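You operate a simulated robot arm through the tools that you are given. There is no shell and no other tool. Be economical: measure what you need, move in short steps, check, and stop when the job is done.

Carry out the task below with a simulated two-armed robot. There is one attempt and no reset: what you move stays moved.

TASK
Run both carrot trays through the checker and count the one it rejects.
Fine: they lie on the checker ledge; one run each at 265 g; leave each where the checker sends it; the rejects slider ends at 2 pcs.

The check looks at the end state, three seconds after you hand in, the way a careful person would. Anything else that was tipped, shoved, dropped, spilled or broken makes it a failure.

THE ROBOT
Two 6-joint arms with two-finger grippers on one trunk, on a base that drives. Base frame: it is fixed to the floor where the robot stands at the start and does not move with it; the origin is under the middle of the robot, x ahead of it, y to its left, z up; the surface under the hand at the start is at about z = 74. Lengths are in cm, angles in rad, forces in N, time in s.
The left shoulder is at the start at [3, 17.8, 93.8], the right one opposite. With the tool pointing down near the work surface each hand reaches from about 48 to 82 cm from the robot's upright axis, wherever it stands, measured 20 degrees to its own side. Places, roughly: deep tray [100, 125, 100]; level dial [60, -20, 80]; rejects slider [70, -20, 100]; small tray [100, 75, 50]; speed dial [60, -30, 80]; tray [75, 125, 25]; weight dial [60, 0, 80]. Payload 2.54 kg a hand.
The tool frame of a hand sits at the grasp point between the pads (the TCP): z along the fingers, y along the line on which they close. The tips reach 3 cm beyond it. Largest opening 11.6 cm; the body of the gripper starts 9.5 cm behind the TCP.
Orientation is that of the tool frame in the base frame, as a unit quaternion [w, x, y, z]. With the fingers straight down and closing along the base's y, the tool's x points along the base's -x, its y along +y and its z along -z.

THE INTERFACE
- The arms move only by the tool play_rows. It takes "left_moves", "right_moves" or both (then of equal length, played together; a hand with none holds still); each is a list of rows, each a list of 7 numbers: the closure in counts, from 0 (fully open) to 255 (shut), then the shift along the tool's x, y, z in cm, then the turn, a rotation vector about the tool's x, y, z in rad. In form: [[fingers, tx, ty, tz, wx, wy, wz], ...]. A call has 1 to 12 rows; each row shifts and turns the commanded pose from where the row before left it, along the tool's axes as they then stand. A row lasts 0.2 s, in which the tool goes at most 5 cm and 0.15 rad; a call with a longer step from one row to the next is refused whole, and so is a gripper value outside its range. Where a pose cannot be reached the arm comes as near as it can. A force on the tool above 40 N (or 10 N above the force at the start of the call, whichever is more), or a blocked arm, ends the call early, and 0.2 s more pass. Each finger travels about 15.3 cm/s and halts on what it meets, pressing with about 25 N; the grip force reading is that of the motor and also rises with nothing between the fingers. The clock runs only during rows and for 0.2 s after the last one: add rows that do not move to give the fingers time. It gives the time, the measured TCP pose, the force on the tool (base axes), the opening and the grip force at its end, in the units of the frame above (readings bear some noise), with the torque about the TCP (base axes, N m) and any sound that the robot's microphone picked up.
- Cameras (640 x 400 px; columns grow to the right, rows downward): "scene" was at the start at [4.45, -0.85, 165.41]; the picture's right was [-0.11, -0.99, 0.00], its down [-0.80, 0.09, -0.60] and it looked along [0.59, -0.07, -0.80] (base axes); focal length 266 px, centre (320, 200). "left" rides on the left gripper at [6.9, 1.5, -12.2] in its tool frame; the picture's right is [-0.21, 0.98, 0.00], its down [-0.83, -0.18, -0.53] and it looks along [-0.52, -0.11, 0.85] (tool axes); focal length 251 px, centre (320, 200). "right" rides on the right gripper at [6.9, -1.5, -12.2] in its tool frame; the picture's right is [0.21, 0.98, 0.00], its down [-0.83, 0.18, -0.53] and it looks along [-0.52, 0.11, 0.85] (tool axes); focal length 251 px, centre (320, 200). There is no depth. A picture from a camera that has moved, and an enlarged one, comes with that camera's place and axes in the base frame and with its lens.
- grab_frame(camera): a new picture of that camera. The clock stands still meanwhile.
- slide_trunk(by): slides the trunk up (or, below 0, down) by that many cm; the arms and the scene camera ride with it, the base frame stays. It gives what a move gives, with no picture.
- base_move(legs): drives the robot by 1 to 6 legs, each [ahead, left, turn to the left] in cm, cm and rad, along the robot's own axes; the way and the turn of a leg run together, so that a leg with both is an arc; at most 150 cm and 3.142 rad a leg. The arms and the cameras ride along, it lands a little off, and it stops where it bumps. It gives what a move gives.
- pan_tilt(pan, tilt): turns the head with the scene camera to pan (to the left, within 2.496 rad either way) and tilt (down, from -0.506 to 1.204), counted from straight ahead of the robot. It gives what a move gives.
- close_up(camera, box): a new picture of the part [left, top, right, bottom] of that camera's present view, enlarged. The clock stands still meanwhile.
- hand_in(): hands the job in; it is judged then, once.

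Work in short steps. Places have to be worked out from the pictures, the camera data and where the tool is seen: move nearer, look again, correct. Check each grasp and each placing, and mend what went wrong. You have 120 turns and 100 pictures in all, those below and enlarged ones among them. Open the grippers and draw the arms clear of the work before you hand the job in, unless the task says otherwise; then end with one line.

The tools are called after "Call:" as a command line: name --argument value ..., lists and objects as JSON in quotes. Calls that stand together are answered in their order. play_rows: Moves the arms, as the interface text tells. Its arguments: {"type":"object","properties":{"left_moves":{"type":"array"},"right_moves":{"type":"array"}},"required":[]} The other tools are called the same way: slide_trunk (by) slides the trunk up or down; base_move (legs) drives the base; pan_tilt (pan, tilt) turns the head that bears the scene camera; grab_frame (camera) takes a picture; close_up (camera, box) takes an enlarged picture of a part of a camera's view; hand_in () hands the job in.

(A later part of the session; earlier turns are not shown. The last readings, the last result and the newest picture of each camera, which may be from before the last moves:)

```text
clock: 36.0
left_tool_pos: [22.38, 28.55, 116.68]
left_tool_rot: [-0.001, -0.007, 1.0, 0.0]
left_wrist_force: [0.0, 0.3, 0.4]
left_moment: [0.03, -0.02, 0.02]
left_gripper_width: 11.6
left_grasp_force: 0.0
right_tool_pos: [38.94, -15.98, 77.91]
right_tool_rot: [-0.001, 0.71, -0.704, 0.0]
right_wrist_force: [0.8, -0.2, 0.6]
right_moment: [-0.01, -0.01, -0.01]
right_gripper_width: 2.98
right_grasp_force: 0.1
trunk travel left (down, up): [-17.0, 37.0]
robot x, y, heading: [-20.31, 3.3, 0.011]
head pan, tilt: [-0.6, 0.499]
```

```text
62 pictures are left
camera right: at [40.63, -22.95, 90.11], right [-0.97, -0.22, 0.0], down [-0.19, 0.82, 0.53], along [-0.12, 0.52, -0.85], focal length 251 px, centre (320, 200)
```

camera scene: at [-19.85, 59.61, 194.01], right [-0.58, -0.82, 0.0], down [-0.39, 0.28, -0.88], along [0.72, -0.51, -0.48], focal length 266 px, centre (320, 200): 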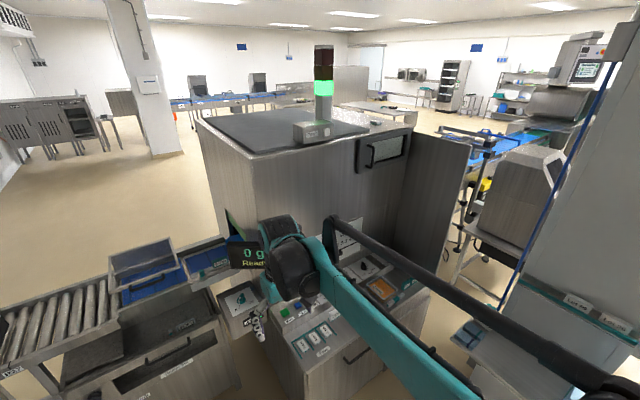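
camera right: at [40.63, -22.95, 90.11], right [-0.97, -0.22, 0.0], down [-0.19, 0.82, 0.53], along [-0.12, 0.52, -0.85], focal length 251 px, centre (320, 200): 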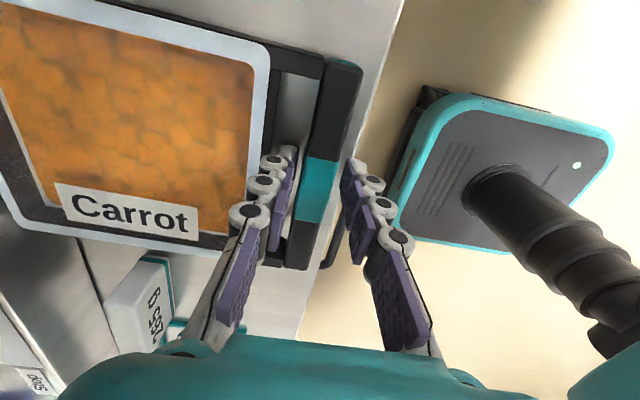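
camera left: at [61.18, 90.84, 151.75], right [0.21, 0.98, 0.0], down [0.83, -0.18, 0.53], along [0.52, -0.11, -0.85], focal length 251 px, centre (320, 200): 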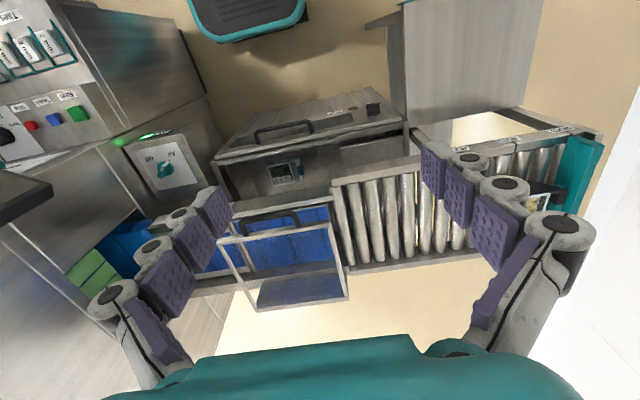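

Fingers straddle the teal band with one in the gap; close and lift slightly.

Call:
play_rows --right_moves '[[255, 0, 0, 0, 0, 0, 0], [255, 0, 0, 0, 0, 0, 0], [255, 0, 0, 0, 0, 0, 0]]'

Call:
play_rows --right_moves '[[255, 0, 0, -1, 0, 0, 0], [255, 0, 0, -1, 0, 0, 0], [255, 0, 0, -1, 0, 0, 0], [255, 0, 0, -1, 0, 0, 0], [255, 0, 0, -1, 0, 0, 0]]'

Call:
grab_frame --camera "right"

```text
clock: 36.8
left_tool_pos: [22.43, 28.56, 116.61]
left_tool_rot: [0.0, -0.007, 1.0, 0.0]
left_wrist_force: [-0.4, 0.0, -0.8]
left_moment: [0.02, 0.02, -0.03]
left_gripper_width: 11.6
left_grasp_force: 0.0
right_tool_pos: [39.04, -16.04, 77.83]
right_tool_rot: [0.0, 0.709, -0.705, 0.0]
right_wrist_force: [-0.5, -0.7, 0.0]
right_moment: [0.0, 0.01, -0.06]
right_gripper_width: 1.69
right_grasp_force: 24.9
trunk travel left (down, up): [-17.0, 37.0]
robot x, y, heading: [-20.32, 3.39, 0.014]
head pan, tilt: [-0.6, 0.499]
```

```text
clock: 38.0
left_tool_pos: [22.34, 28.6, 116.63]
left_tool_rot: [0.0, -0.006, 1.0, 0.0]
left_wrist_force: [-0.2, 0.1, -1.1]
left_moment: [0.0, -0.06, -0.01]
left_gripper_width: 11.61
left_grasp_force: 0.1
right_tool_pos: [38.87, -16.13, 82.86]
right_tool_rot: [0.001, 0.711, -0.704, 0.001]
right_wrist_force: [-0.4, 0.3, -2.1]
right_moment: [0.01, 0.22, 0.01]
right_gripper_width: 1.68
right_grasp_force: 24.9
trunk travel left (down, up): [-17.0, 37.0]
robot x, y, heading: [-20.31, 3.1, 0.014]
head pan, tilt: [-0.6, 0.499]
```

```text
61 pictures are left
camera right: at [40.46, -23.03, 95.1], right [-0.97, -0.22, 0.0], down [-0.19, 0.82, 0.53], along [-0.12, 0.52, -0.85], focal length 251 px, centre (320, 200)
```

right: 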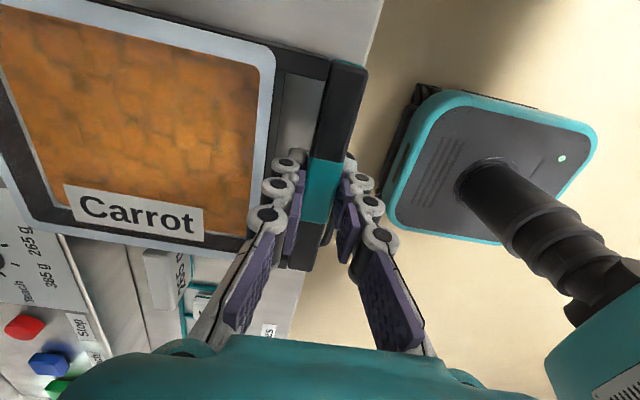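

Tray is held (≈0.25 kg), level. Raise by trunk and arm, then back away.

Call:
play_rows --right_moves '[[255, 0, 0, -2, 0, 0, 0], [255, 0, 0, -2, 0, 0, 0], [255, 0, 0, -2, 0, 0, 0]]'

Call:
slide_trunk --by 24

Call:
base_move --legs '[[-12, 0, -0.01], [0, 65, 0]]'

Call:
play_rows --right_moves '[[255, 0, 0, 0, 0, 0, 0.13], [255, 0, 0, 0, 0, 0, 0.13], [255, 0, 0, 0, 0, 0, 0.13], [255, 0, 0, 0, 0, 0, 0.13], [255, 0, 0, 0, 0, 0, 0.13], [255, 0, 0, 0, 0, 0, 0.13], [255, 0, 0, 0, 0, 0, 0.13], [255, 0, 0, 0, 0, 0, 0.13], [255, 0, 0, 0, 0, 0, 0.13], [255, 0, 0, 0, 0, 0, 0.13], [255, 0, 0, 0, 0, 0, 0.13], [255, 0, 0, 0, 0, 0, 0.13]]'

Call:
grab_frame --camera "right"

```text
clock: 38.8
left_tool_pos: [22.34, 28.6, 116.52]
left_tool_rot: [0.001, -0.007, 1.0, 0.0]
left_wrist_force: [0.0, 0.1, 0.2]
left_moment: [0.0, -0.04, -0.01]
left_gripper_width: 11.6
left_grasp_force: 0.1
right_tool_pos: [38.86, -16.07, 88.79]
right_tool_rot: [0.0, 0.71, -0.705, 0.0]
right_wrist_force: [-0.5, -0.5, -3.5]
right_moment: [0.0, 0.24, -0.01]
right_gripper_width: 1.68
right_grasp_force: 24.8
trunk travel left (down, up): [-17.0, 37.0]
robot x, y, heading: [-20.07, 3.73, 0.015]
head pan, tilt: [-0.6, 0.499]
```

```text
clock: 41.3
left_tool_pos: [22.34, 28.62, 140.56]
left_tool_rot: [0.0, -0.007, 1.0, 0.0]
left_wrist_force: [-0.1, -0.5, 0.0]
left_moment: [0.01, -0.03, -0.02]
left_gripper_width: 11.59
left_grasp_force: 0.0
right_tool_pos: [38.97, -16.03, 112.67]
right_tool_rot: [-0.001, 0.71, -0.704, 0.0]
right_wrist_force: [0.8, 0.7, -2.2]
right_moment: [-0.05, 0.24, -0.01]
right_gripper_width: 1.72
right_grasp_force: 24.5
trunk travel left (down, up): [-41.0, 13.0]
robot x, y, heading: [-20.32, 3.47, 0.016]
head pan, tilt: [-0.6, 0.499]
```

```text
clock: 45.9
left_tool_pos: [10.53, 95.0, 140.76]
left_tool_rot: [0.0, -0.001, 1.0, 0.0]
left_wrist_force: [0.6, -0.6, -0.3]
left_moment: [0.0, -0.01, 0.01]
left_gripper_width: 11.62
left_grasp_force: 0.0
right_tool_pos: [26.5, 50.21, 112.84]
right_tool_rot: [0.0, -0.705, 0.709, 0.0]
right_wrist_force: [0.0, 0.0, -2.2]
right_moment: [-0.02, 0.21, 0.0]
right_gripper_width: 1.71
right_grasp_force: 24.6
trunk travel left (down, up): [-41.0, 13.0]
robot x, y, heading: [-32.35, 70.12, 0.002]
head pan, tilt: [-0.6, 0.499]
```

```text
clock: 48.5
left_tool_pos: [10.44, 94.95, 140.55]
left_tool_rot: [0.001, -0.001, 1.0, 0.001]
left_wrist_force: [0.5, 0.6, -0.2]
left_moment: [0.03, 0.01, -0.02]
left_gripper_width: 11.58
left_grasp_force: 0.0
right_tool_pos: [26.45, 50.14, 112.74]
right_tool_rot: [0.0, -0.001, 1.0, 0.0]
right_wrist_force: [-0.2, -0.1, -2.4]
right_moment: [0.22, -0.01, -0.02]
right_gripper_width: 1.73
right_grasp_force: 25.4
trunk travel left (down, up): [-41.0, 13.0]
robot x, y, heading: [-32.19, 70.35, -0.001]
head pan, tilt: [-0.6, 0.499]
```

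```text
60 pictures are left
camera right: at [19.65, 48.57, 125.04], right [-0.22, 0.98, 0.0], down [0.83, 0.18, 0.53], along [0.52, 0.12, -0.85], focal length 251 px, centre (320, 200)
```

right: 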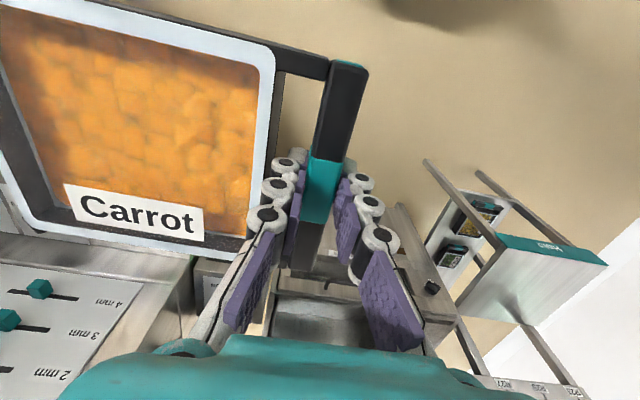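

Screen's left edge is around (78, 39, 110–123), so I pass it with the hand shifted to y≈60 and higher, then drive in.

Call:
play_rows --right_moves '[[255, 0, 2.5, -1.5, 0, 0, 0], [255, 0, 2.5, -1.5, 0, 0, 0], [255, 0, 2.5, -1.5, 0, 0, 0], [255, 0, 2.5, -1.5, 0, 0, 0], [255, 0, 0, 0, 0, 0, 0]]'

Call:
base_move --legs '[[61, 0, 0]]'

Call:
pan_tilt --pan -0.3 --tilt 0.7

Call:
grab_frame --camera "scene"

Call:
grab_frame --camera "right"

```text
clock: 49.7
left_tool_pos: [10.48, 94.75, 140.59]
left_tool_rot: [0.0, -0.001, 1.0, 0.0]
left_wrist_force: [0.3, -0.4, -0.1]
left_moment: [0.02, -0.03, 0.0]
left_gripper_width: 11.61
left_grasp_force: 0.2
right_tool_pos: [26.6, 60.17, 118.88]
right_tool_rot: [0.0, -0.003, 1.0, -0.001]
right_wrist_force: [1.0, -0.3, -2.7]
right_moment: [0.25, 0.02, 0.01]
right_gripper_width: 1.69
right_grasp_force: 25.0
trunk travel left (down, up): [-41.0, 13.0]
robot x, y, heading: [-32.35, 69.94, 0.0]
head pan, tilt: [-0.6, 0.499]
```

```text
clock: 53.2
left_tool_pos: [73.78, 93.23, 140.72]
left_tool_rot: [0.0, 0.011, 1.0, -0.001]
left_wrist_force: [0.4, 0.1, 0.0]
left_moment: [0.0, -0.04, -0.04]
left_gripper_width: 11.6
left_grasp_force: 0.1
right_tool_pos: [88.75, 58.19, 118.87]
right_tool_rot: [0.0, 0.009, 1.0, 0.0]
right_wrist_force: [0.7, -0.6, -2.8]
right_moment: [0.25, 0.01, -0.01]
right_gripper_width: 1.69
right_grasp_force: 25.0
trunk travel left (down, up): [-41.0, 13.0]
robot x, y, heading: [30.06, 69.4, -0.026]
head pan, tilt: [-0.6, 0.499]
```

```text
clock: 54.0
left_tool_pos: [73.68, 93.29, 140.66]
left_tool_rot: [-0.001, 0.011, 1.0, 0.0]
left_wrist_force: [0.8, -0.8, 0.5]
left_moment: [0.03, -0.01, -0.02]
left_gripper_width: 11.6
left_grasp_force: 0.0
right_tool_pos: [88.86, 58.26, 118.87]
right_tool_rot: [0.0, 0.008, 1.0, 0.0]
right_wrist_force: [0.3, -0.7, -2.5]
right_moment: [0.24, -0.01, 0.01]
right_gripper_width: 1.7
right_grasp_force: 24.9
trunk travel left (down, up): [-41.0, 13.0]
robot x, y, heading: [29.82, 69.41, -0.022]
head pan, tilt: [-0.3, 0.7]
```

```text
59 pictures are left
camera scene: at [35.37, 66.97, 193.24], right [-0.32, -0.95, 0.0], down [-0.61, 0.2, -0.77], along [0.73, -0.24, -0.64], focal length 266 px, centre (320, 200)
```

scene: 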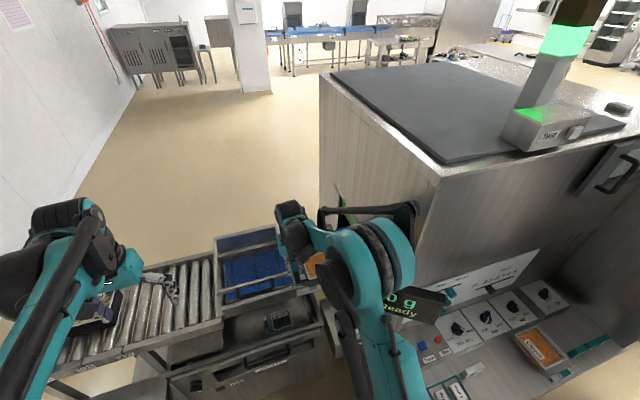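

```text
58 pictures are left
camera right: at [81.89, 56.75, 131.13], right [-0.2, 0.98, 0.0], down [0.83, 0.17, 0.53], along [0.52, 0.1, -0.85], focal length 251 px, centre (320, 200)
```

right: 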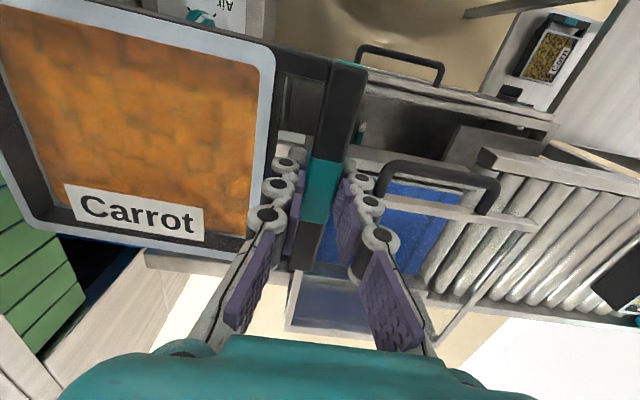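

Clear so far. Extend forward to x≈108 and shift right to y≈51, still high.

Call:
play_rows --right_moves '[[255, -3.9, 0, 0, 0, 0, 0], [255, -3.9, 0, 0, 0, 0, 0], [255, -3.9, 0, 0, 0, 0, 0], [255, -3.9, 0, 0, 0, 0, 0], [255, -3.9, 0, 0, 0, 0, 0], [255, 0, -2.2, 0, 0, 0, 0], [255, 0, -2.2, 0, 0, 0, 0], [255, 0, -2.2, 0, 0, 0, 0], [255, 0, 0, 0, 0, 0, 0]]'

Call:
grab_frame --camera "right"

Call:
close_up --camera "scene" --box '[200, 180, 450, 340]'

```text
clock: 56.0
left_tool_pos: [73.52, 93.34, 140.63]
left_tool_rot: [0.0, 0.012, 1.0, 0.001]
left_wrist_force: [-0.3, 0.2, 1.2]
left_moment: [0.01, -0.04, -0.03]
left_gripper_width: 11.59
left_grasp_force: 0.1
right_tool_pos: [108.26, 51.28, 119.07]
right_tool_rot: [0.0, 0.008, 1.0, 0.0]
right_wrist_force: [0.7, 1.2, -3.4]
right_moment: [0.24, 0.01, -0.03]
right_gripper_width: 1.68
right_grasp_force: 24.9
trunk travel left (down, up): [-41.0, 13.0]
robot x, y, heading: [30.13, 69.68, -0.025]
head pan, tilt: [-0.3, 0.7]
```

```text
57 pictures are left
camera right: at [101.34, 49.9, 131.29], right [-0.2, 0.98, 0.0], down [0.83, 0.17, 0.53], along [0.52, 0.1, -0.85], focal length 251 px, centre (320, 200)
```

right: 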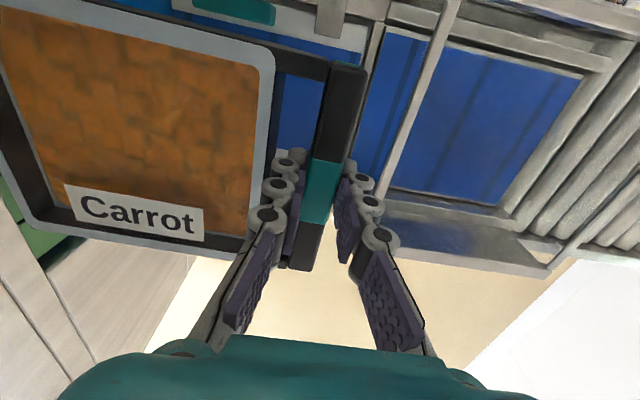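

```text
2.50 times, centred on (325, 260) of scene
camera zoom: at [35.33, 67.04, 193.24], right [-0.32, -0.95, 0.0], down [-0.61, 0.2, -0.77], along [0.73, -0.24, -0.64], focal length 665 px, centre (308, 50)
```

zoom: 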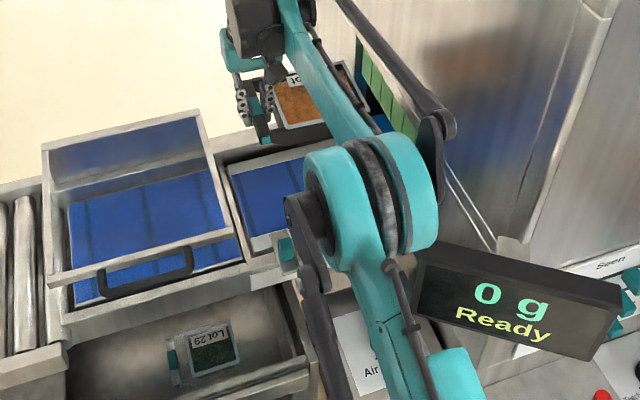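

Aligned above the plate. Descend to about 1 cm above it.

Call:
play_rows --right_moves '[[255, 0, 0, 4, 0, 0, 0], [255, 0, 0, 4, 0, 0, 0], [255, 0, 0, 4, 0, 0, 0], [255, 0, 0, 3, 0, 0, 0], [255, 0, 0, 2, 0, 0, 0], [255, 0, 0, 1.2, 0, 0, 0], [255, 0, 0, 0, 0, 0, 0]]'

Call:
grab_frame --camera "right"

Call:
close_up --camera "scene" --box '[200, 180, 450, 340]'

```text
clock: 57.6
left_tool_pos: [73.68, 93.4, 140.63]
left_tool_rot: [0.0, 0.012, 1.0, 0.0]
left_wrist_force: [0.2, 0.0, -0.5]
left_moment: [0.01, 0.01, -0.01]
left_gripper_width: 11.62
left_grasp_force: 0.0
right_tool_pos: [107.35, 51.17, 101.06]
right_tool_rot: [0.002, 0.009, 1.0, 0.0]
right_wrist_force: [0.4, -0.3, -2.6]
right_moment: [0.28, -0.04, 0.08]
right_gripper_width: 1.73
right_grasp_force: 24.5
right hand out of reach, approached as far as the arm can: row 5, 6
trunk travel left (down, up): [-41.0, 13.0]
robot x, y, heading: [30.68, 69.9, -0.024]
head pan, tilt: [-0.3, 0.7]
```

```text
55 pictures are left
camera right: at [100.4, 49.83, 113.29], right [-0.2, 0.98, 0.0], down [0.83, 0.17, 0.54], along [0.53, 0.11, -0.84], focal length 251 px, centre (320, 200)
```

right: 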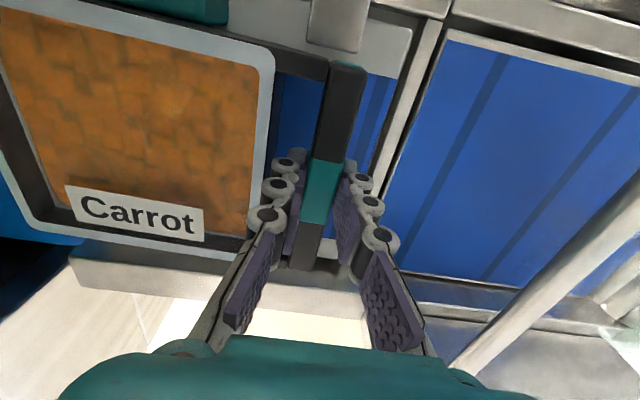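

```text
2.50 times, centred on (325, 260) of scene
camera zoom: at [35.41, 66.98, 193.24], right [-0.32, -0.95, 0.0], down [-0.61, 0.2, -0.76], along [0.73, -0.24, -0.64], focal length 665 px, centre (308, 50)
```

zoom: 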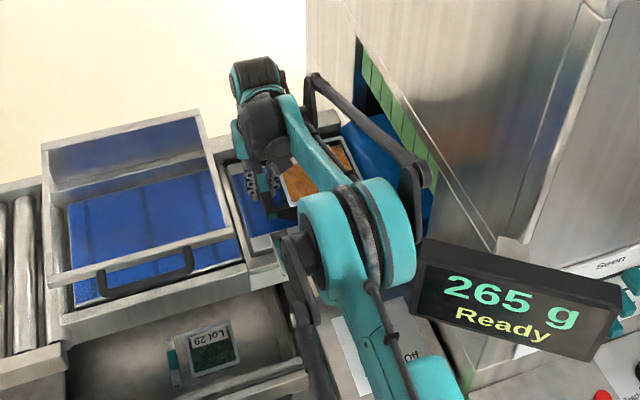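

Reach limit hit at z≈101. Lower with the trunk in small steps and watch the force.

Call:
slide_trunk --by -1.0

Call:
close_up --camera "scene" --box '[270, 200, 450, 320]'

```text
clock: 58.2
left_tool_pos: [73.67, 93.27, 139.69]
left_tool_rot: [0.0, 0.012, 1.0, 0.0]
left_wrist_force: [-0.1, -0.3, 0.9]
left_moment: [0.03, 0.0, 0.0]
left_gripper_width: 11.59
left_grasp_force: 0.2
right_tool_pos: [107.26, 51.2, 100.09]
right_tool_rot: [0.001, 0.009, 1.0, 0.0]
right_wrist_force: [1.3, -0.4, -4.3]
right_moment: [0.29, -0.02, 0.13]
right_gripper_width: 1.7
right_grasp_force: 25.0
trunk travel left (down, up): [-40.0, 14.0]
robot x, y, heading: [30.11, 69.61, -0.023]
head pan, tilt: [-0.3, 0.7]
```

```text
3.33 times, centred on (360, 260) of scene
camera zoom: at [35.39, 66.97, 192.23], right [-0.32, -0.95, 0.0], down [-0.61, 0.2, -0.76], along [0.73, -0.24, -0.64], focal length 887 px, centre (187, 0)
```

zoom: 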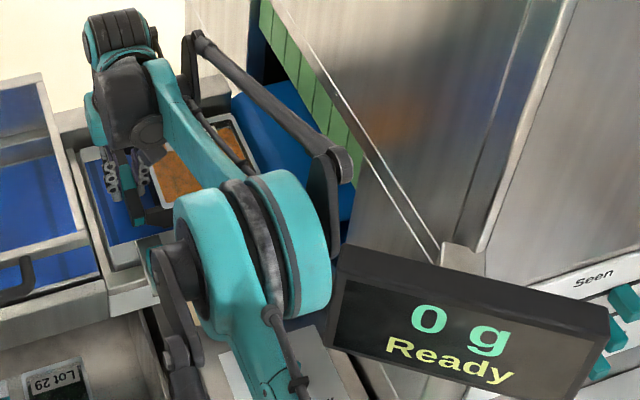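

Call:
grab_frame --camera "right"

```text
52 pictures are left
camera right: at [100.4, 49.83, 112.32], right [-0.2, 0.98, 0.0], down [0.83, 0.17, 0.54], along [0.53, 0.1, -0.84], focal length 251 px, centre (320, 200)
```

right: 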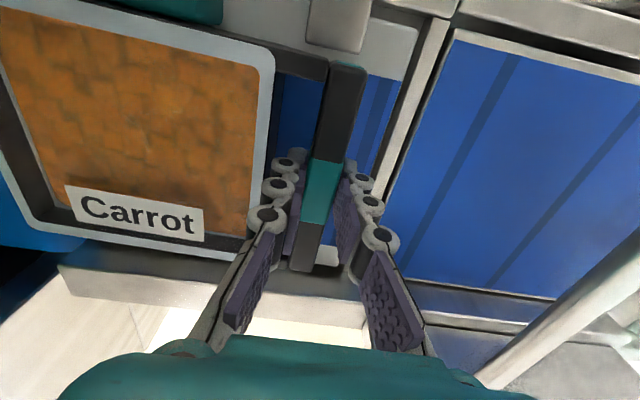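

Call:
slide_trunk --by -0.6

```text
clock: 58.7
left_tool_pos: [73.79, 93.33, 139.14]
left_tool_rot: [0.0, 0.012, 1.0, 0.0]
left_wrist_force: [0.2, -0.7, -0.3]
left_moment: [-0.02, -0.01, 0.0]
left_gripper_width: 11.57
left_grasp_force: 0.1
right_tool_pos: [107.25, 51.23, 99.51]
right_tool_rot: [0.002, 0.009, 1.0, 0.0]
right_wrist_force: [0.8, 0.5, -3.2]
right_moment: [0.22, 0.02, -0.03]
right_gripper_width: 1.72
right_grasp_force: 25.1
trunk travel left (down, up): [-39.4, 14.6]
robot x, y, heading: [30.5, 69.95, -0.023]
head pan, tilt: [-0.3, 0.7]
```

Still carrying; lower further in 0.6 steps.

Call:
slide_trunk --by -0.6

Call:
slide_trunk --by -0.5

```text
clock: 59.3
left_tool_pos: [73.77, 93.26, 138.44]
left_tool_rot: [0.0, 0.011, 1.0, 0.0]
left_wrist_force: [0.4, -1.2, 0.3]
left_moment: [0.0, 0.05, -0.01]
left_gripper_width: 11.6
left_grasp_force: 0.0
right_tool_pos: [107.36, 51.14, 98.91]
right_tool_rot: [0.002, 0.009, 1.0, -0.001]
right_wrist_force: [1.2, 0.3, -2.6]
right_moment: [0.26, -0.01, 0.1]
right_gripper_width: 1.69
right_grasp_force: 25.0
trunk travel left (down, up): [-38.8, 15.2]
robot x, y, heading: [30.05, 69.48, -0.022]
head pan, tilt: [-0.3, 0.7]
```

```text
clock: 59.8
left_tool_pos: [73.45, 93.34, 137.96]
left_tool_rot: [0.0, 0.011, 1.0, 0.0]
left_wrist_force: [0.3, 1.0, -0.3]
left_moment: [-0.02, 0.0, 0.0]
left_gripper_width: 11.6
left_grasp_force: 0.0
right_tool_pos: [107.29, 51.2, 98.64]
right_tool_rot: [0.002, 0.008, 1.0, 0.0]
right_wrist_force: [8.5, 1.1, 21.5]
right_moment: [-0.51, -0.27, 0.0]
right_gripper_width: 1.74
right_grasp_force: 24.7
trunk travel left (down, up): [-38.3, 15.7]
robot x, y, heading: [30.08, 69.81, -0.022]
head pan, tilt: [-0.3, 0.7]
```

Contact at TCP z≈98.7. Relieve 0.2 cm, then release (partial opening).

Call:
slide_trunk --by 0.2

Call:
play_rows --right_moves '[[191, 0, 0, 0, 0, 0, 0], [191, 0, 0, 0, 0, 0, 0]]'

Call:
grab_frame --camera "right"

Call:
close_up --camera "scene" --box '[200, 180, 450, 340]'

```text
clock: 60.3
left_tool_pos: [73.76, 93.29, 138.13]
left_tool_rot: [0.0, 0.012, 1.0, 0.0]
left_wrist_force: [0.3, 0.0, 0.0]
left_moment: [-0.01, -0.03, -0.04]
left_gripper_width: 11.59
left_grasp_force: 0.1
right_tool_pos: [107.25, 51.22, 98.68]
right_tool_rot: [0.002, 0.009, 1.0, 0.001]
right_wrist_force: [4.7, 1.5, 10.1]
right_moment: [-0.11, -0.3, 0.12]
right_gripper_width: 1.71
right_grasp_force: 25.6
trunk travel left (down, up): [-38.5, 15.5]
robot x, y, heading: [30.06, 69.82, -0.02]
head pan, tilt: [-0.3, 0.7]
```

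```text
clock: 60.9
left_tool_pos: [73.68, 93.38, 138.18]
left_tool_rot: [0.001, 0.012, 1.0, 0.001]
left_wrist_force: [0.0, 1.0, 0.7]
left_moment: [0.01, -0.04, 0.0]
left_gripper_width: 11.62
left_grasp_force: 0.0
right_tool_pos: [107.22, 51.22, 98.69]
right_tool_rot: [0.001, 0.009, 1.0, 0.0]
right_wrist_force: [-0.8, 0.4, -0.1]
right_moment: [-0.02, 0.0, -0.02]
right_gripper_width: 2.87
right_grasp_force: 0.0
trunk travel left (down, up): [-38.5, 15.5]
robot x, y, heading: [30.03, 69.68, -0.024]
head pan, tilt: [-0.3, 0.7]
```

```text
51 pictures are left
camera right: at [100.36, 49.84, 110.83], right [-0.2, 0.98, 0.0], down [0.83, 0.17, 0.54], along [0.53, 0.1, -0.84], focal length 251 px, centre (320, 200)
```

right: 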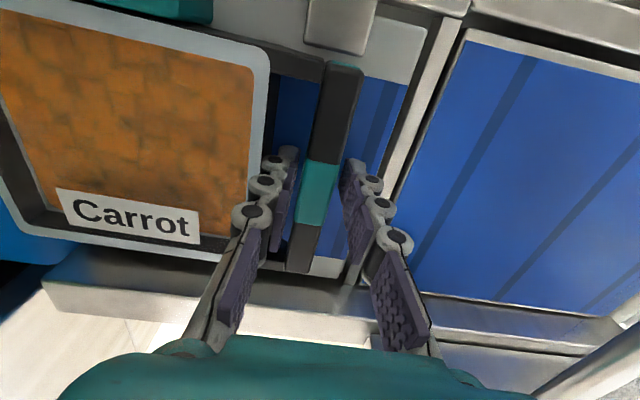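

```text
2.50 times, centred on (325, 260) of scene
camera zoom: at [35.34, 67.0, 190.74], right [-0.32, -0.95, 0.0], down [-0.61, 0.2, -0.76], along [0.73, -0.24, -0.64], focal length 665 px, centre (308, 50)
```

zoom: 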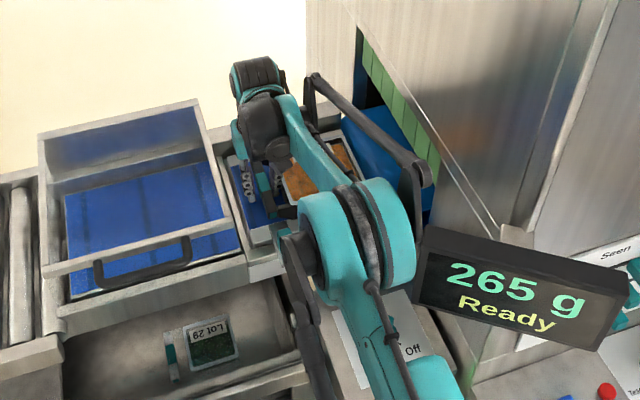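

Released. Raise the hand straight up, then see what the display does.

Call:
play_rows --right_moves '[[191, 0, 0, -2, 0, 0, 0], [191, 0, 0, -3, 0, 0, 0], [191, 0, 0, -4, 0, 0, 0], [191, 0, 0, -4, 0, 0, 0], [191, 0, 0, -4, 0, 0, 0], [191, 0, 0, -3, 0, 0, 0]]'

Call:
grab_frame --camera "right"

Call:
close_up --camera "scene" --box '[200, 180, 450, 340]'

```text
clock: 62.3
left_tool_pos: [73.71, 93.38, 138.12]
left_tool_rot: [0.001, 0.012, 1.0, 0.0]
left_wrist_force: [0.4, -0.3, 0.6]
left_moment: [-0.01, 0.0, 0.0]
left_gripper_width: 11.59
left_grasp_force: 0.0
right_tool_pos: [107.2, 51.13, 118.82]
right_tool_rot: [0.002, 0.008, 1.0, 0.0]
right_wrist_force: [-0.5, 0.2, -0.3]
right_moment: [-0.02, 0.01, -0.02]
right_gripper_width: 2.89
right_grasp_force: 0.1
trunk travel left (down, up): [-38.5, 15.5]
robot x, y, heading: [30.26, 69.79, -0.022]
head pan, tilt: [-0.3, 0.7]
```

```text
49 pictures are left
camera right: at [100.27, 49.71, 130.97], right [-0.2, 0.98, 0.0], down [0.83, 0.17, 0.54], along [0.53, 0.1, -0.84], focal length 251 px, centre (320, 200)
```

right: 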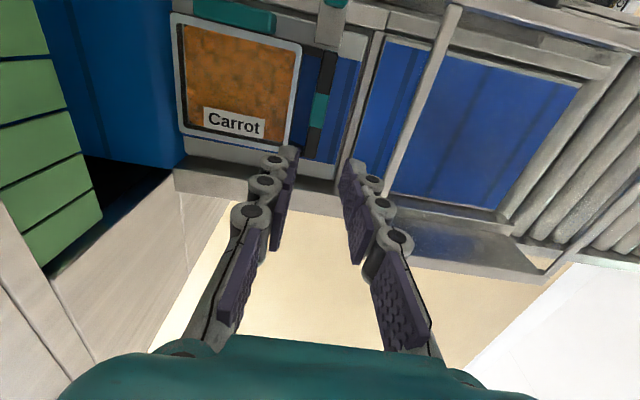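

```text
2.50 times, centred on (325, 260) of scene
camera zoom: at [35.26, 67.0, 190.74], right [-0.32, -0.95, 0.0], down [-0.61, 0.2, -0.77], along [0.73, -0.24, -0.64], focal length 665 px, centre (308, 50)
```

zoom: 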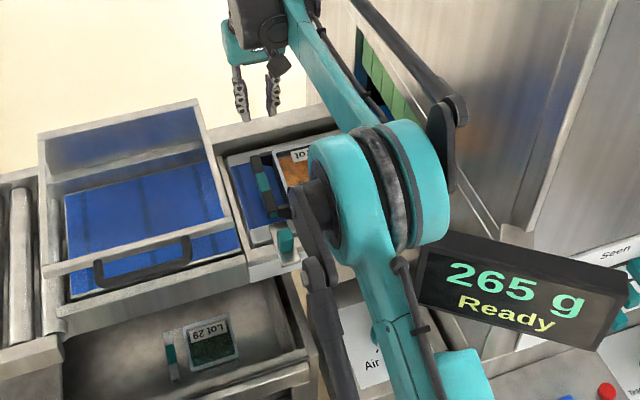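

Weighs 265 g and waits "Ready"; Run must be pressed. Withdraw the arm the way it came.

Call:
play_rows --right_moves '[[191, 0, 3.5, 0, 0, 0, 0], [191, 0, 3.5, 0, 0, 0, 0], [191, 4.5, 0, 0, 0, 0, 0], [191, 4.5, 0, 0, 0, 0, 0], [191, 4.5, 0, 0, 0, 0, 0], [191, 4.5, 0, 0, 0, 0, 0], [0, 4.5, 0, 0, 0, 0, 0], [0, 0, 0, 0, 0, 0, 0]]'

Call:
base_move --legs '[[-60, 0, 0.02], [0, -66, 0]]'

Call:
slide_trunk --by -20

Call:
grab_frame --camera "left"

```text
clock: 64.1
left_tool_pos: [73.74, 93.28, 138.13]
left_tool_rot: [-0.002, 0.011, 1.0, -0.001]
left_wrist_force: [0.1, -0.9, -0.2]
left_moment: [0.02, 0.04, -0.01]
left_gripper_width: 11.65
left_grasp_force: 0.1
right_tool_pos: [84.63, 58.21, 118.67]
right_tool_rot: [0.0, 0.009, 1.0, 0.0]
right_wrist_force: [0.6, 0.8, 0.2]
right_moment: [-0.01, 0.01, 0.05]
right_gripper_width: 11.59
right_grasp_force: 0.1
trunk travel left (down, up): [-38.5, 15.5]
robot x, y, heading: [30.12, 69.42, -0.026]
head pan, tilt: [-0.3, 0.7]
```

```text
clock: 70.7
left_tool_pos: [12.58, 31.84, 138.13]
left_tool_rot: [0.0, -0.001, 1.0, 0.0]
left_wrist_force: [-0.5, 0.2, -0.2]
left_moment: [-0.02, 0.01, 0.02]
left_gripper_width: 11.6
left_grasp_force: 0.1
right_tool_pos: [24.28, -2.87, 118.74]
right_tool_rot: [0.003, -0.002, 1.0, 0.0]
right_wrist_force: [1.2, 0.1, 0.0]
right_moment: [-0.01, -0.02, 0.02]
right_gripper_width: 11.59
right_grasp_force: 0.1
trunk travel left (down, up): [-38.5, 15.5]
robot x, y, heading: [-30.4, 7.44, 0.001]
head pan, tilt: [-0.3, 0.7]
```

```text
clock: 72.9
left_tool_pos: [12.6, 31.95, 118.27]
left_tool_rot: [0.0, -0.002, 1.0, 0.0]
left_wrist_force: [-0.1, 0.1, 0.6]
left_moment: [-0.01, 0.03, -0.01]
left_gripper_width: 11.59
left_grasp_force: 0.0
right_tool_pos: [24.33, -2.74, 98.81]
right_tool_rot: [0.002, -0.003, 1.0, 0.0]
right_wrist_force: [-0.2, 0.9, 0.1]
right_moment: [0.01, -0.01, 0.0]
right_gripper_width: 11.59
right_grasp_force: 0.0
trunk travel left (down, up): [-18.5, 35.5]
robot x, y, heading: [-30.55, 7.19, 0.0]
head pan, tilt: [-0.3, 0.7]
```

```text
47 pictures are left
camera left: at [5.6, 33.35, 130.26], right [0.21, 0.98, 0.0], down [0.83, -0.18, 0.53], along [0.52, -0.11, -0.85], focal length 251 px, centre (320, 200)
```

left: 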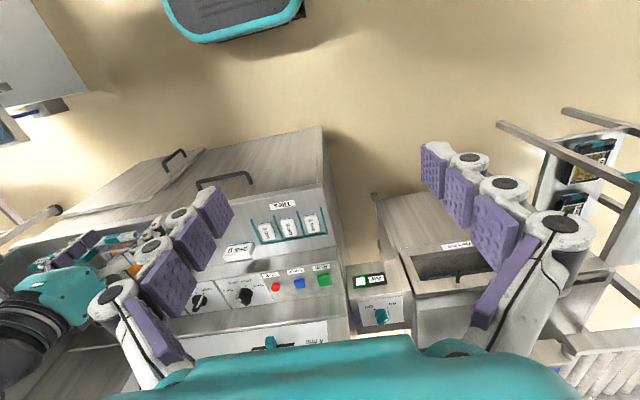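

Raise the right hand, drive forward, and move the closed left hand above the Run button (≈(63, 21.7, 81.5)).

Call:
play_rows --right_moves '[[0, 2, 0, -4, 0, 0, 0], [0, 0, 0, -4, 0, 0, 0], [0, 0, 0, -4, 0, 0, 0]]' --left_moves '[[255, 0, 0, 0, 0, 0, 0], [255, 0, 0, 0, 0, 0, 0], [255, 0, 0, 0, 0, 0, 0]]'

Call:
base_move --legs '[[33, 0, 0]]'

Call:
play_rows --left_moves '[[255, -3.5, -2.3, 4, 0, 0, 0], [255, -3.5, -2.3, 4, 0, 0, 0], [255, -3.5, -2.3, 4, 0, 0, 0], [255, -3.5, -2.3, 4, 0, 0, 0], [255, 0, 0, 4, 0, 0, 0], [255, 0, 0, 0, 0, 0, 0]]'

Call:
grab_frame --camera "left"

```text
clock: 73.7
left_tool_pos: [12.45, 31.8, 118.09]
left_tool_rot: [-0.001, -0.001, 1.0, 0.001]
left_wrist_force: [-0.6, 0.2, 0.3]
left_moment: [0.03, -0.06, 0.02]
left_gripper_width: 0.0
left_grasp_force: 25.0
right_tool_pos: [22.34, -3.16, 110.92]
right_tool_rot: [0.001, -0.003, 1.0, 0.0]
right_wrist_force: [-0.2, 0.0, 0.3]
right_moment: [0.02, -0.03, -0.02]
right_gripper_width: 11.59
right_grasp_force: 0.1
trunk travel left (down, up): [-18.5, 35.5]
robot x, y, heading: [-30.13, 7.02, 0.008]
head pan, tilt: [-0.3, 0.7]
```

```text
clock: 75.8
left_tool_pos: [45.65, 31.84, 118.14]
left_tool_rot: [0.0, 0.0, 1.0, 0.0]
left_wrist_force: [-0.5, -0.5, 0.3]
left_moment: [0.04, 0.02, 0.0]
left_gripper_width: 0.0
left_grasp_force: 25.3
right_tool_pos: [55.37, -3.3, 110.85]
right_tool_rot: [0.001, -0.002, 1.0, 0.001]
right_wrist_force: [0.3, -0.3, -0.2]
right_moment: [-0.02, 0.02, 0.01]
right_gripper_width: 11.6
right_grasp_force: 0.1
trunk travel left (down, up): [-18.5, 35.5]
robot x, y, heading: [2.88, 7.3, 0.002]
head pan, tilt: [-0.3, 0.7]
```

```text
refused: row 1 steps farther than a row can; nothing moved
```

```text
46 pictures are left
camera left: at [38.64, 33.28, 130.22], right [0.22, 0.98, 0.0], down [0.83, -0.18, 0.53], along [0.52, -0.11, -0.85], focal length 251 px, centre (320, 200)
```

left: 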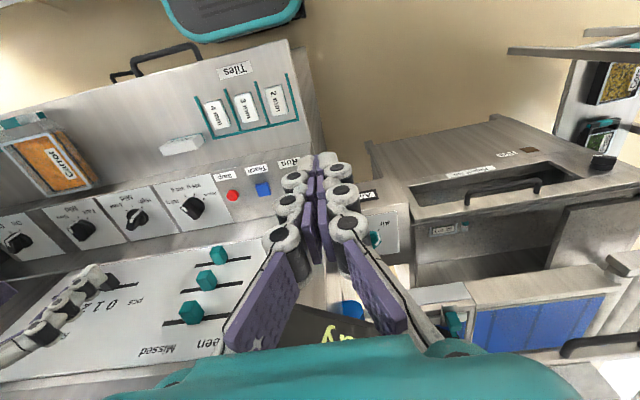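

Call:
play_rows --left_moves '[[255, -2.1, -1.4, 3.5, 0, 0, 0], [255, -2.1, -1.4, 3.5, 0, 0, 0], [255, -2.1, -1.4, 3.5, 0, 0, 0], [255, -2.1, -1.4, 3.5, 0, 0, 0], [255, -2.1, -1.4, 3.5, 0, 0, 0], [255, -2.1, -1.4, 3.5, 0, 0, 0], [255, -2.1, -1.4, 3.5, 0, 0, 0], [255, -2, -0.3, 2, 0, 0, 0], [255, 0, 0, 0, 0, 0, 0]]'

Call:
grab_frame --camera "left"

```text
clock: 77.1
left_tool_pos: [55.14, 26.01, 101.36]
left_tool_rot: [-0.003, -0.006, 1.0, 0.003]
left_wrist_force: [-32.4, 16.1, 5.0]
left_moment: [-2.46, -4.7, 0.29]
left_gripper_width: 0.02
left_grasp_force: 25.1
right_tool_pos: [55.19, -3.03, 110.9]
right_tool_rot: [0.004, -0.002, 1.0, -0.001]
right_wrist_force: [2.2, -0.8, -0.2]
right_moment: [0.05, 0.12, -0.02]
right_gripper_width: 11.57
right_grasp_force: 0.0
trunk travel left (down, up): [-18.5, 35.5]
robot x, y, heading: [2.39, 7.48, 0.006]
head pan, tilt: [-0.3, 0.7]
stopped in row 6 (left hand): the force on the tool passed its limit at 100 N (the readings are from after the stop); the commanded pose is now the measured one
```

```text
45 pictures are left
camera left: at [48.17, 27.34, 113.53], right [0.2, 0.98, 0.0], down [0.83, -0.17, 0.53], along [0.52, -0.1, -0.85], focal length 251 px, centre (320, 200)
```

left: 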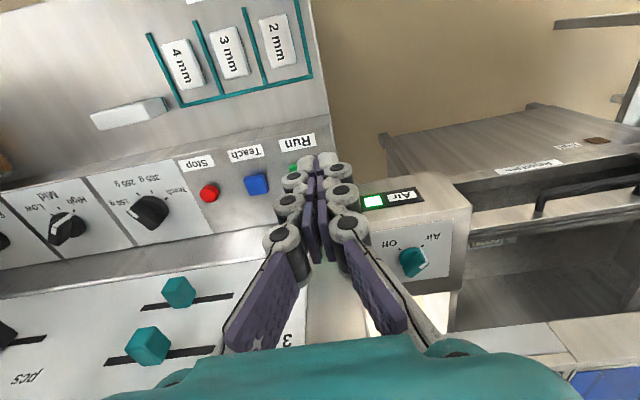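

Something touched the left hand's wrist — likely the screen. Look with the scene camera.

Call:
pan_tilt --pan 0.3 --tilt 0.8

Call:
grab_frame --camera "scene"

```text
clock: 78.1
left_tool_pos: [55.07, 25.89, 101.38]
left_tool_rot: [-0.001, -0.004, 1.0, 0.002]
left_wrist_force: [-38.3, 16.6, -15.7]
left_moment: [-2.0, -4.53, 0.18]
left_gripper_width: 0.01
left_grasp_force: 25.3
right_tool_pos: [54.86, -2.89, 111.04]
right_tool_rot: [0.003, -0.003, 1.0, -0.001]
right_wrist_force: [0.1, 0.0, -0.5]
right_moment: [0.0, -0.04, -0.01]
right_gripper_width: 11.59
right_grasp_force: 0.1
trunk travel left (down, up): [-18.5, 35.5]
robot x, y, heading: [2.66, 7.1, -0.002]
head pan, tilt: [0.3, 0.799]
```

```text
44 pictures are left
camera scene: at [6.73, 9.94, 169.91], right [0.3, -0.96, 0.0], down [-0.68, -0.21, -0.7], along [0.67, 0.2, -0.71], focal length 266 px, centre (320, 200)
```

scene: 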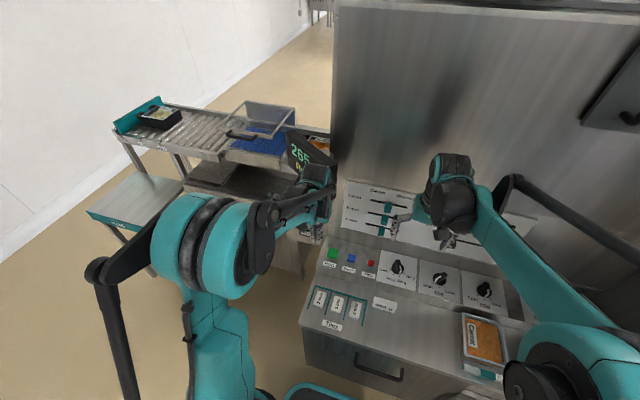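

The wrist is against the screen; back straight off, then tilt the hand so the fingers point forward-down.

Call:
play_rows --left_moves '[[255, 3, 0.8, 0, 0, 0, 0], [255, 4, 0, 0, 0, 0, 0], [255, 4, 0, 0, 0, 0, 0], [255, 0, 0, 0, 0, 0, 0]]'

Call:
close_up --camera "scene" --box '[200, 80, 400, 260]'

```text
clock: 79.1
left_tool_pos: [44.72, 26.69, 101.24]
left_tool_rot: [-0.002, -0.004, 1.0, 0.002]
left_wrist_force: [-0.2, -0.4, -0.4]
left_moment: [0.02, 0.06, 0.03]
left_gripper_width: 0.02
left_grasp_force: 25.0
right_tool_pos: [55.32, -3.14, 110.83]
right_tool_rot: [0.002, -0.003, 1.0, 0.0]
right_wrist_force: [-0.9, -0.7, 0.0]
right_moment: [0.02, 0.03, 0.02]
right_gripper_width: 11.6
right_grasp_force: 0.0
trunk travel left (down, up): [-18.5, 35.5]
robot x, y, heading: [2.38, 7.24, -0.001]
head pan, tilt: [0.3, 0.799]
```

```text
2.22 times, centred on (300, 170) of scene
camera zoom: at [7.43, 9.59, 169.91], right [0.3, -0.95, 0.0], down [-0.69, -0.21, -0.7], along [0.67, 0.21, -0.72], focal length 591 px, centre (364, 267)
```

zoom: 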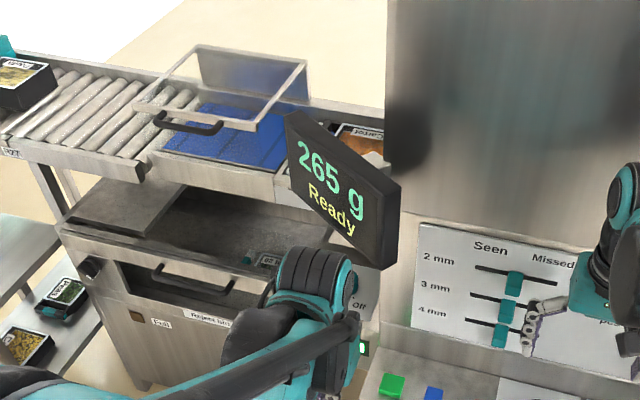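

The screen is where it was. Back up 8 cm and tilt the left hand 45° forward.

Call:
base_move --legs '[[-8, 0, 0]]'

Call:
play_rows --left_moves '[[255, 0, 0, 0, 0, -0.13, 0], [255, 0, 0, 0, 0, -0.13, 0], [255, 0, 0, 0, 0, -0.13, 0], [255, 0, 0, 0, 0, -0.13, 0], [255, 0, 0, 0, 0, -0.13, 0], [255, 0, 0, 0, 0, -0.135, 0], [255, 0, 0, 0, 0, 0, 0]]'

Call:
grab_frame --camera "left"

```text
clock: 80.1
left_tool_pos: [36.33, 26.74, 101.33]
left_tool_rot: [-0.002, -0.005, 1.0, 0.001]
left_wrist_force: [-0.1, -0.7, 0.3]
left_moment: [0.01, -0.01, -0.02]
left_gripper_width: 0.0
left_grasp_force: 24.8
right_tool_pos: [47.09, -3.15, 111.01]
right_tool_rot: [0.003, -0.004, 1.0, 0.0]
right_wrist_force: [0.0, 0.0, 0.1]
right_moment: [-0.01, -0.06, -0.04]
right_gripper_width: 11.59
right_grasp_force: 0.1
trunk travel left (down, up): [-18.5, 35.5]
robot x, y, heading: [-5.99, 7.27, -0.002]
head pan, tilt: [0.3, 0.799]
```

```text
clock: 81.7
left_tool_pos: [36.61, 26.72, 101.29]
left_tool_rot: [0.381, -0.004, 0.925, 0.003]
left_wrist_force: [-0.5, 0.5, -0.5]
left_moment: [0.0, 0.01, 0.01]
left_gripper_width: 0.01
left_grasp_force: 25.3
right_tool_pos: [47.01, -3.17, 110.86]
right_tool_rot: [0.002, -0.004, 1.0, 0.0]
right_wrist_force: [-0.3, -0.6, -0.1]
right_moment: [-0.01, -0.01, -0.01]
right_gripper_width: 11.6
right_grasp_force: 0.1
trunk travel left (down, up): [-18.5, 35.5]
robot x, y, heading: [-5.94, 7.61, 0.003]
head pan, tilt: [0.3, 0.799]
```

```text
42 pictures are left
camera left: at [23.0, 28.02, 104.91], right [0.14, 0.98, 0.15], down [0.21, -0.18, 0.96], along [0.97, -0.1, -0.23], focal length 251 px, centre (320, 200)
```

left: 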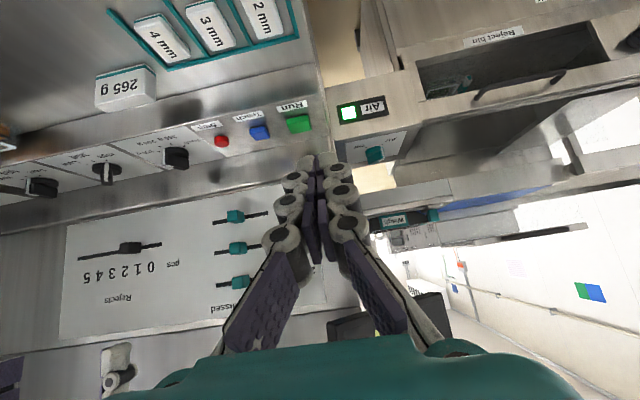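

Run button confirmed ≈(62.3, 22, 81.5). Approach to 3 cm short along the finger direction.

Call:
play_rows --left_moves '[[255, -0.61, -0.67, 3.77, 0, 0, 0], [255, -0.61, -0.67, 3.77, 0, 0, 0], [255, -0.61, -0.67, 3.77, 0, 0, 0], [255, -0.61, -0.67, 3.77, 0, 0, 0], [255, -0.61, -0.67, 3.77, 0, 0, 0], [255, -0.61, -0.67, 3.77, 0, 0, 0], [255, -0.61, -0.67, 3.77, 0, 0, 0], [255, 0, 0, 0, 0, 0, 0]]'

Call:
grab_frame --camera "left"

```text
clock: 83.5
left_tool_pos: [59.34, 22.31, 88.52]
left_tool_rot: [0.38, -0.004, 0.925, 0.004]
left_wrist_force: [0.2, 0.1, -1.2]
left_moment: [-0.01, 0.01, 0.03]
left_gripper_width: 0.0
left_grasp_force: 25.4
left hand out of reach, approached as far as the arm can: row 2, 3, 4
right_tool_pos: [47.2, -3.18, 110.91]
right_tool_rot: [0.003, -0.003, 1.0, 0.0]
right_wrist_force: [0.1, -0.6, 1.1]
right_moment: [-0.01, -0.02, -0.01]
right_gripper_width: 11.61
right_grasp_force: 0.0
trunk travel left (down, up): [-18.5, 35.5]
robot x, y, heading: [-5.49, 7.06, 0.001]
head pan, tilt: [0.3, 0.799]
```

```text
41 pictures are left
camera left: at [45.78, 23.73, 92.23], right [0.14, 0.98, 0.15], down [0.21, -0.18, 0.96], along [0.97, -0.1, -0.23], focal length 251 px, centre (320, 200)
```

left: 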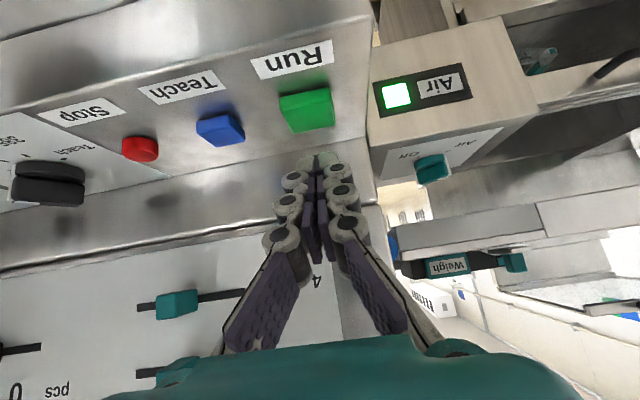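

Tip is just above/behind the button. Move down with small steps until contact.

Call:
play_rows --left_moves '[[255, 1.2, 0, 1.3, 0, 0, 0], [255, 1.2, 0, 1.3, 0, 0, 0], [255, 0, 0, 0, 0, 0, 0]]'

Call:
grab_frame --camera "left"

```text
clock: 84.3
left_tool_pos: [60.14, 22.09, 85.63]
left_tool_rot: [0.379, -0.004, 0.925, 0.004]
left_wrist_force: [0.4, -1.1, 0.5]
left_moment: [0.02, 0.01, 0.0]
left_gripper_width: 0.0
left_grasp_force: 25.5
left hand out of reach, approached as far as the arm can: row 2
right_tool_pos: [47.09, -3.11, 110.81]
right_tool_rot: [0.001, -0.003, 1.0, 0.001]
right_wrist_force: [0.4, -0.5, 0.5]
right_moment: [-0.02, -0.01, 0.03]
right_gripper_width: 11.62
right_grasp_force: 0.0
trunk travel left (down, up): [-18.5, 35.5]
robot x, y, heading: [-5.75, 7.35, 0.004]
head pan, tilt: [0.3, 0.799]
```

```text
40 pictures are left
camera left: at [46.69, 23.51, 89.37], right [0.14, 0.98, 0.15], down [0.22, -0.18, 0.96], along [0.97, -0.1, -0.24], focal length 251 px, centre (320, 200)
```

left: 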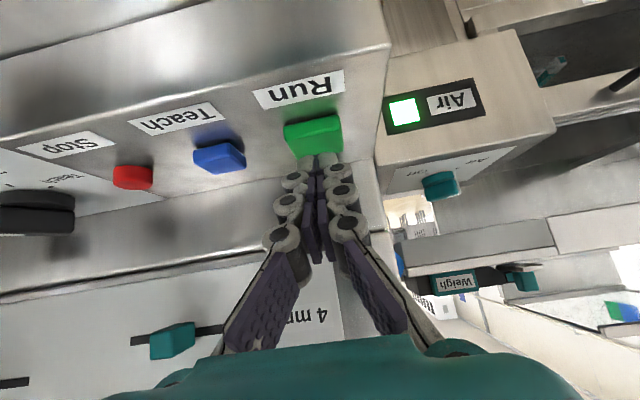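

Tip is ~1.7 cm above the button. Press down.

Call:
play_rows --left_moves '[[255, 0.7, 0, 0.7, 0, 0, 0], [255, 0.7, 0, 0.7, 0, 0, 0], [255, 0.5, 0, 0.5, 0, 0, 0], [255, 0, 0, 0, 0, 0, 0]]'

Call:
close_up --camera "scene" --box '[200, 80, 400, 260]'

```text
clock: 85.3
left_tool_pos: [61.51, 21.9, 83.81]
left_tool_rot: [0.379, -0.005, 0.925, 0.004]
left_wrist_force: [0.8, 0.1, 2.0]
left_moment: [-0.02, -0.03, 0.0]
left_gripper_width: 0.59
left_grasp_force: 28.1
left hand out of reach, approached as far as the arm can: row 1, 2, 3
right_tool_pos: [47.13, -3.09, 110.85]
right_tool_rot: [0.001, -0.004, 1.0, 0.0]
right_wrist_force: [-0.6, 0.3, -0.2]
right_moment: [0.03, 0.0, -0.02]
right_gripper_width: 11.62
right_grasp_force: 0.1
trunk travel left (down, up): [-18.5, 35.5]
robot x, y, heading: [-5.52, 7.62, 0.009]
head pan, tilt: [0.3, 0.799]
```

```text
2.22 times, centred on (300, 170) of scene
camera zoom: at [-0.85, 9.56, 169.92], right [0.3, -0.95, 0.0], down [-0.68, -0.21, -0.7], along [0.67, 0.21, -0.72], focal length 591 px, centre (364, 267)
```

zoom: 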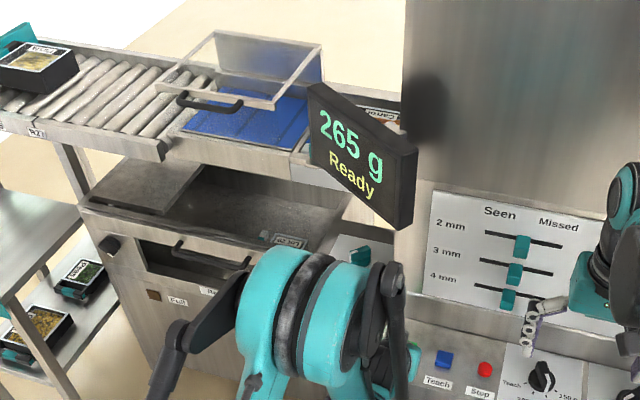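

Call:
grab_frame --camera "left"

```text
38 pictures are left
camera left: at [48.0, 23.29, 87.48], right [0.14, 0.98, 0.15], down [0.22, -0.18, 0.96], along [0.97, -0.1, -0.24], focal length 251 px, centre (320, 200)
```

left: 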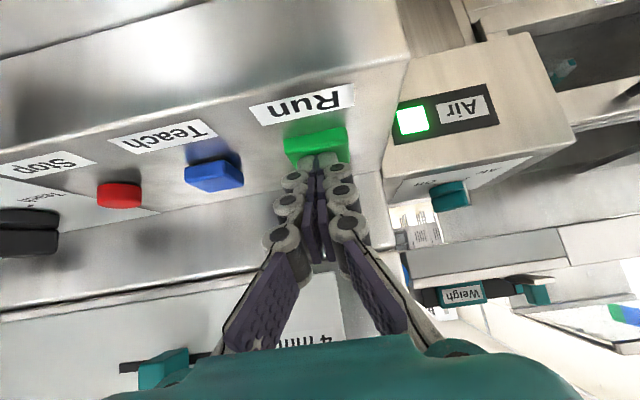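

Fingers are on the button but with little force; press down with the trunk by 1 cm.

Call:
slide_trunk --by -1.0

Call:
close_up --camera "scene" --box '[200, 80, 400, 260]'

```text
clock: 85.9
left_tool_pos: [61.56, 21.87, 82.94]
left_tool_rot: [0.382, -0.004, 0.924, 0.004]
left_wrist_force: [7.4, 2.2, 31.8]
left_moment: [0.06, -0.6, -0.02]
left_gripper_width: 0.58
left_grasp_force: 28.7
right_tool_pos: [46.98, -3.18, 110.01]
right_tool_rot: [0.001, -0.004, 1.0, 0.0]
right_wrist_force: [-0.1, -0.3, -0.2]
right_moment: [0.01, -0.04, 0.01]
right_gripper_width: 11.61
right_grasp_force: 0.0
trunk travel left (down, up): [-17.5, 36.5]
robot x, y, heading: [-5.55, 7.42, 0.001]
head pan, tilt: [0.3, 0.799]
heard: click
```

```text
2.22 times, centred on (300, 170) of scene
camera zoom: at [-1.09, 9.51, 168.95], right [0.3, -0.95, 0.0], down [-0.68, -0.21, -0.7], along [0.67, 0.21, -0.72], focal length 591 px, centre (364, 267)
```

zoom: 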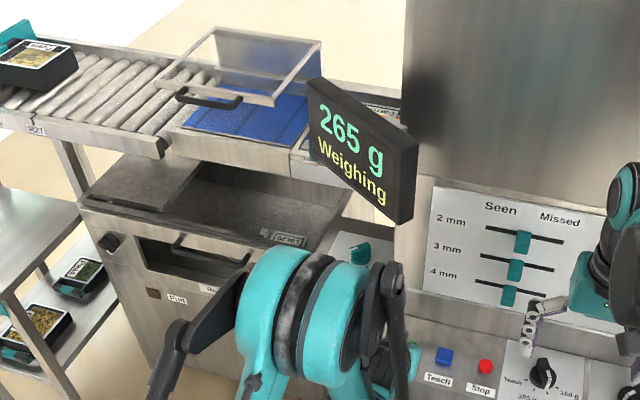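

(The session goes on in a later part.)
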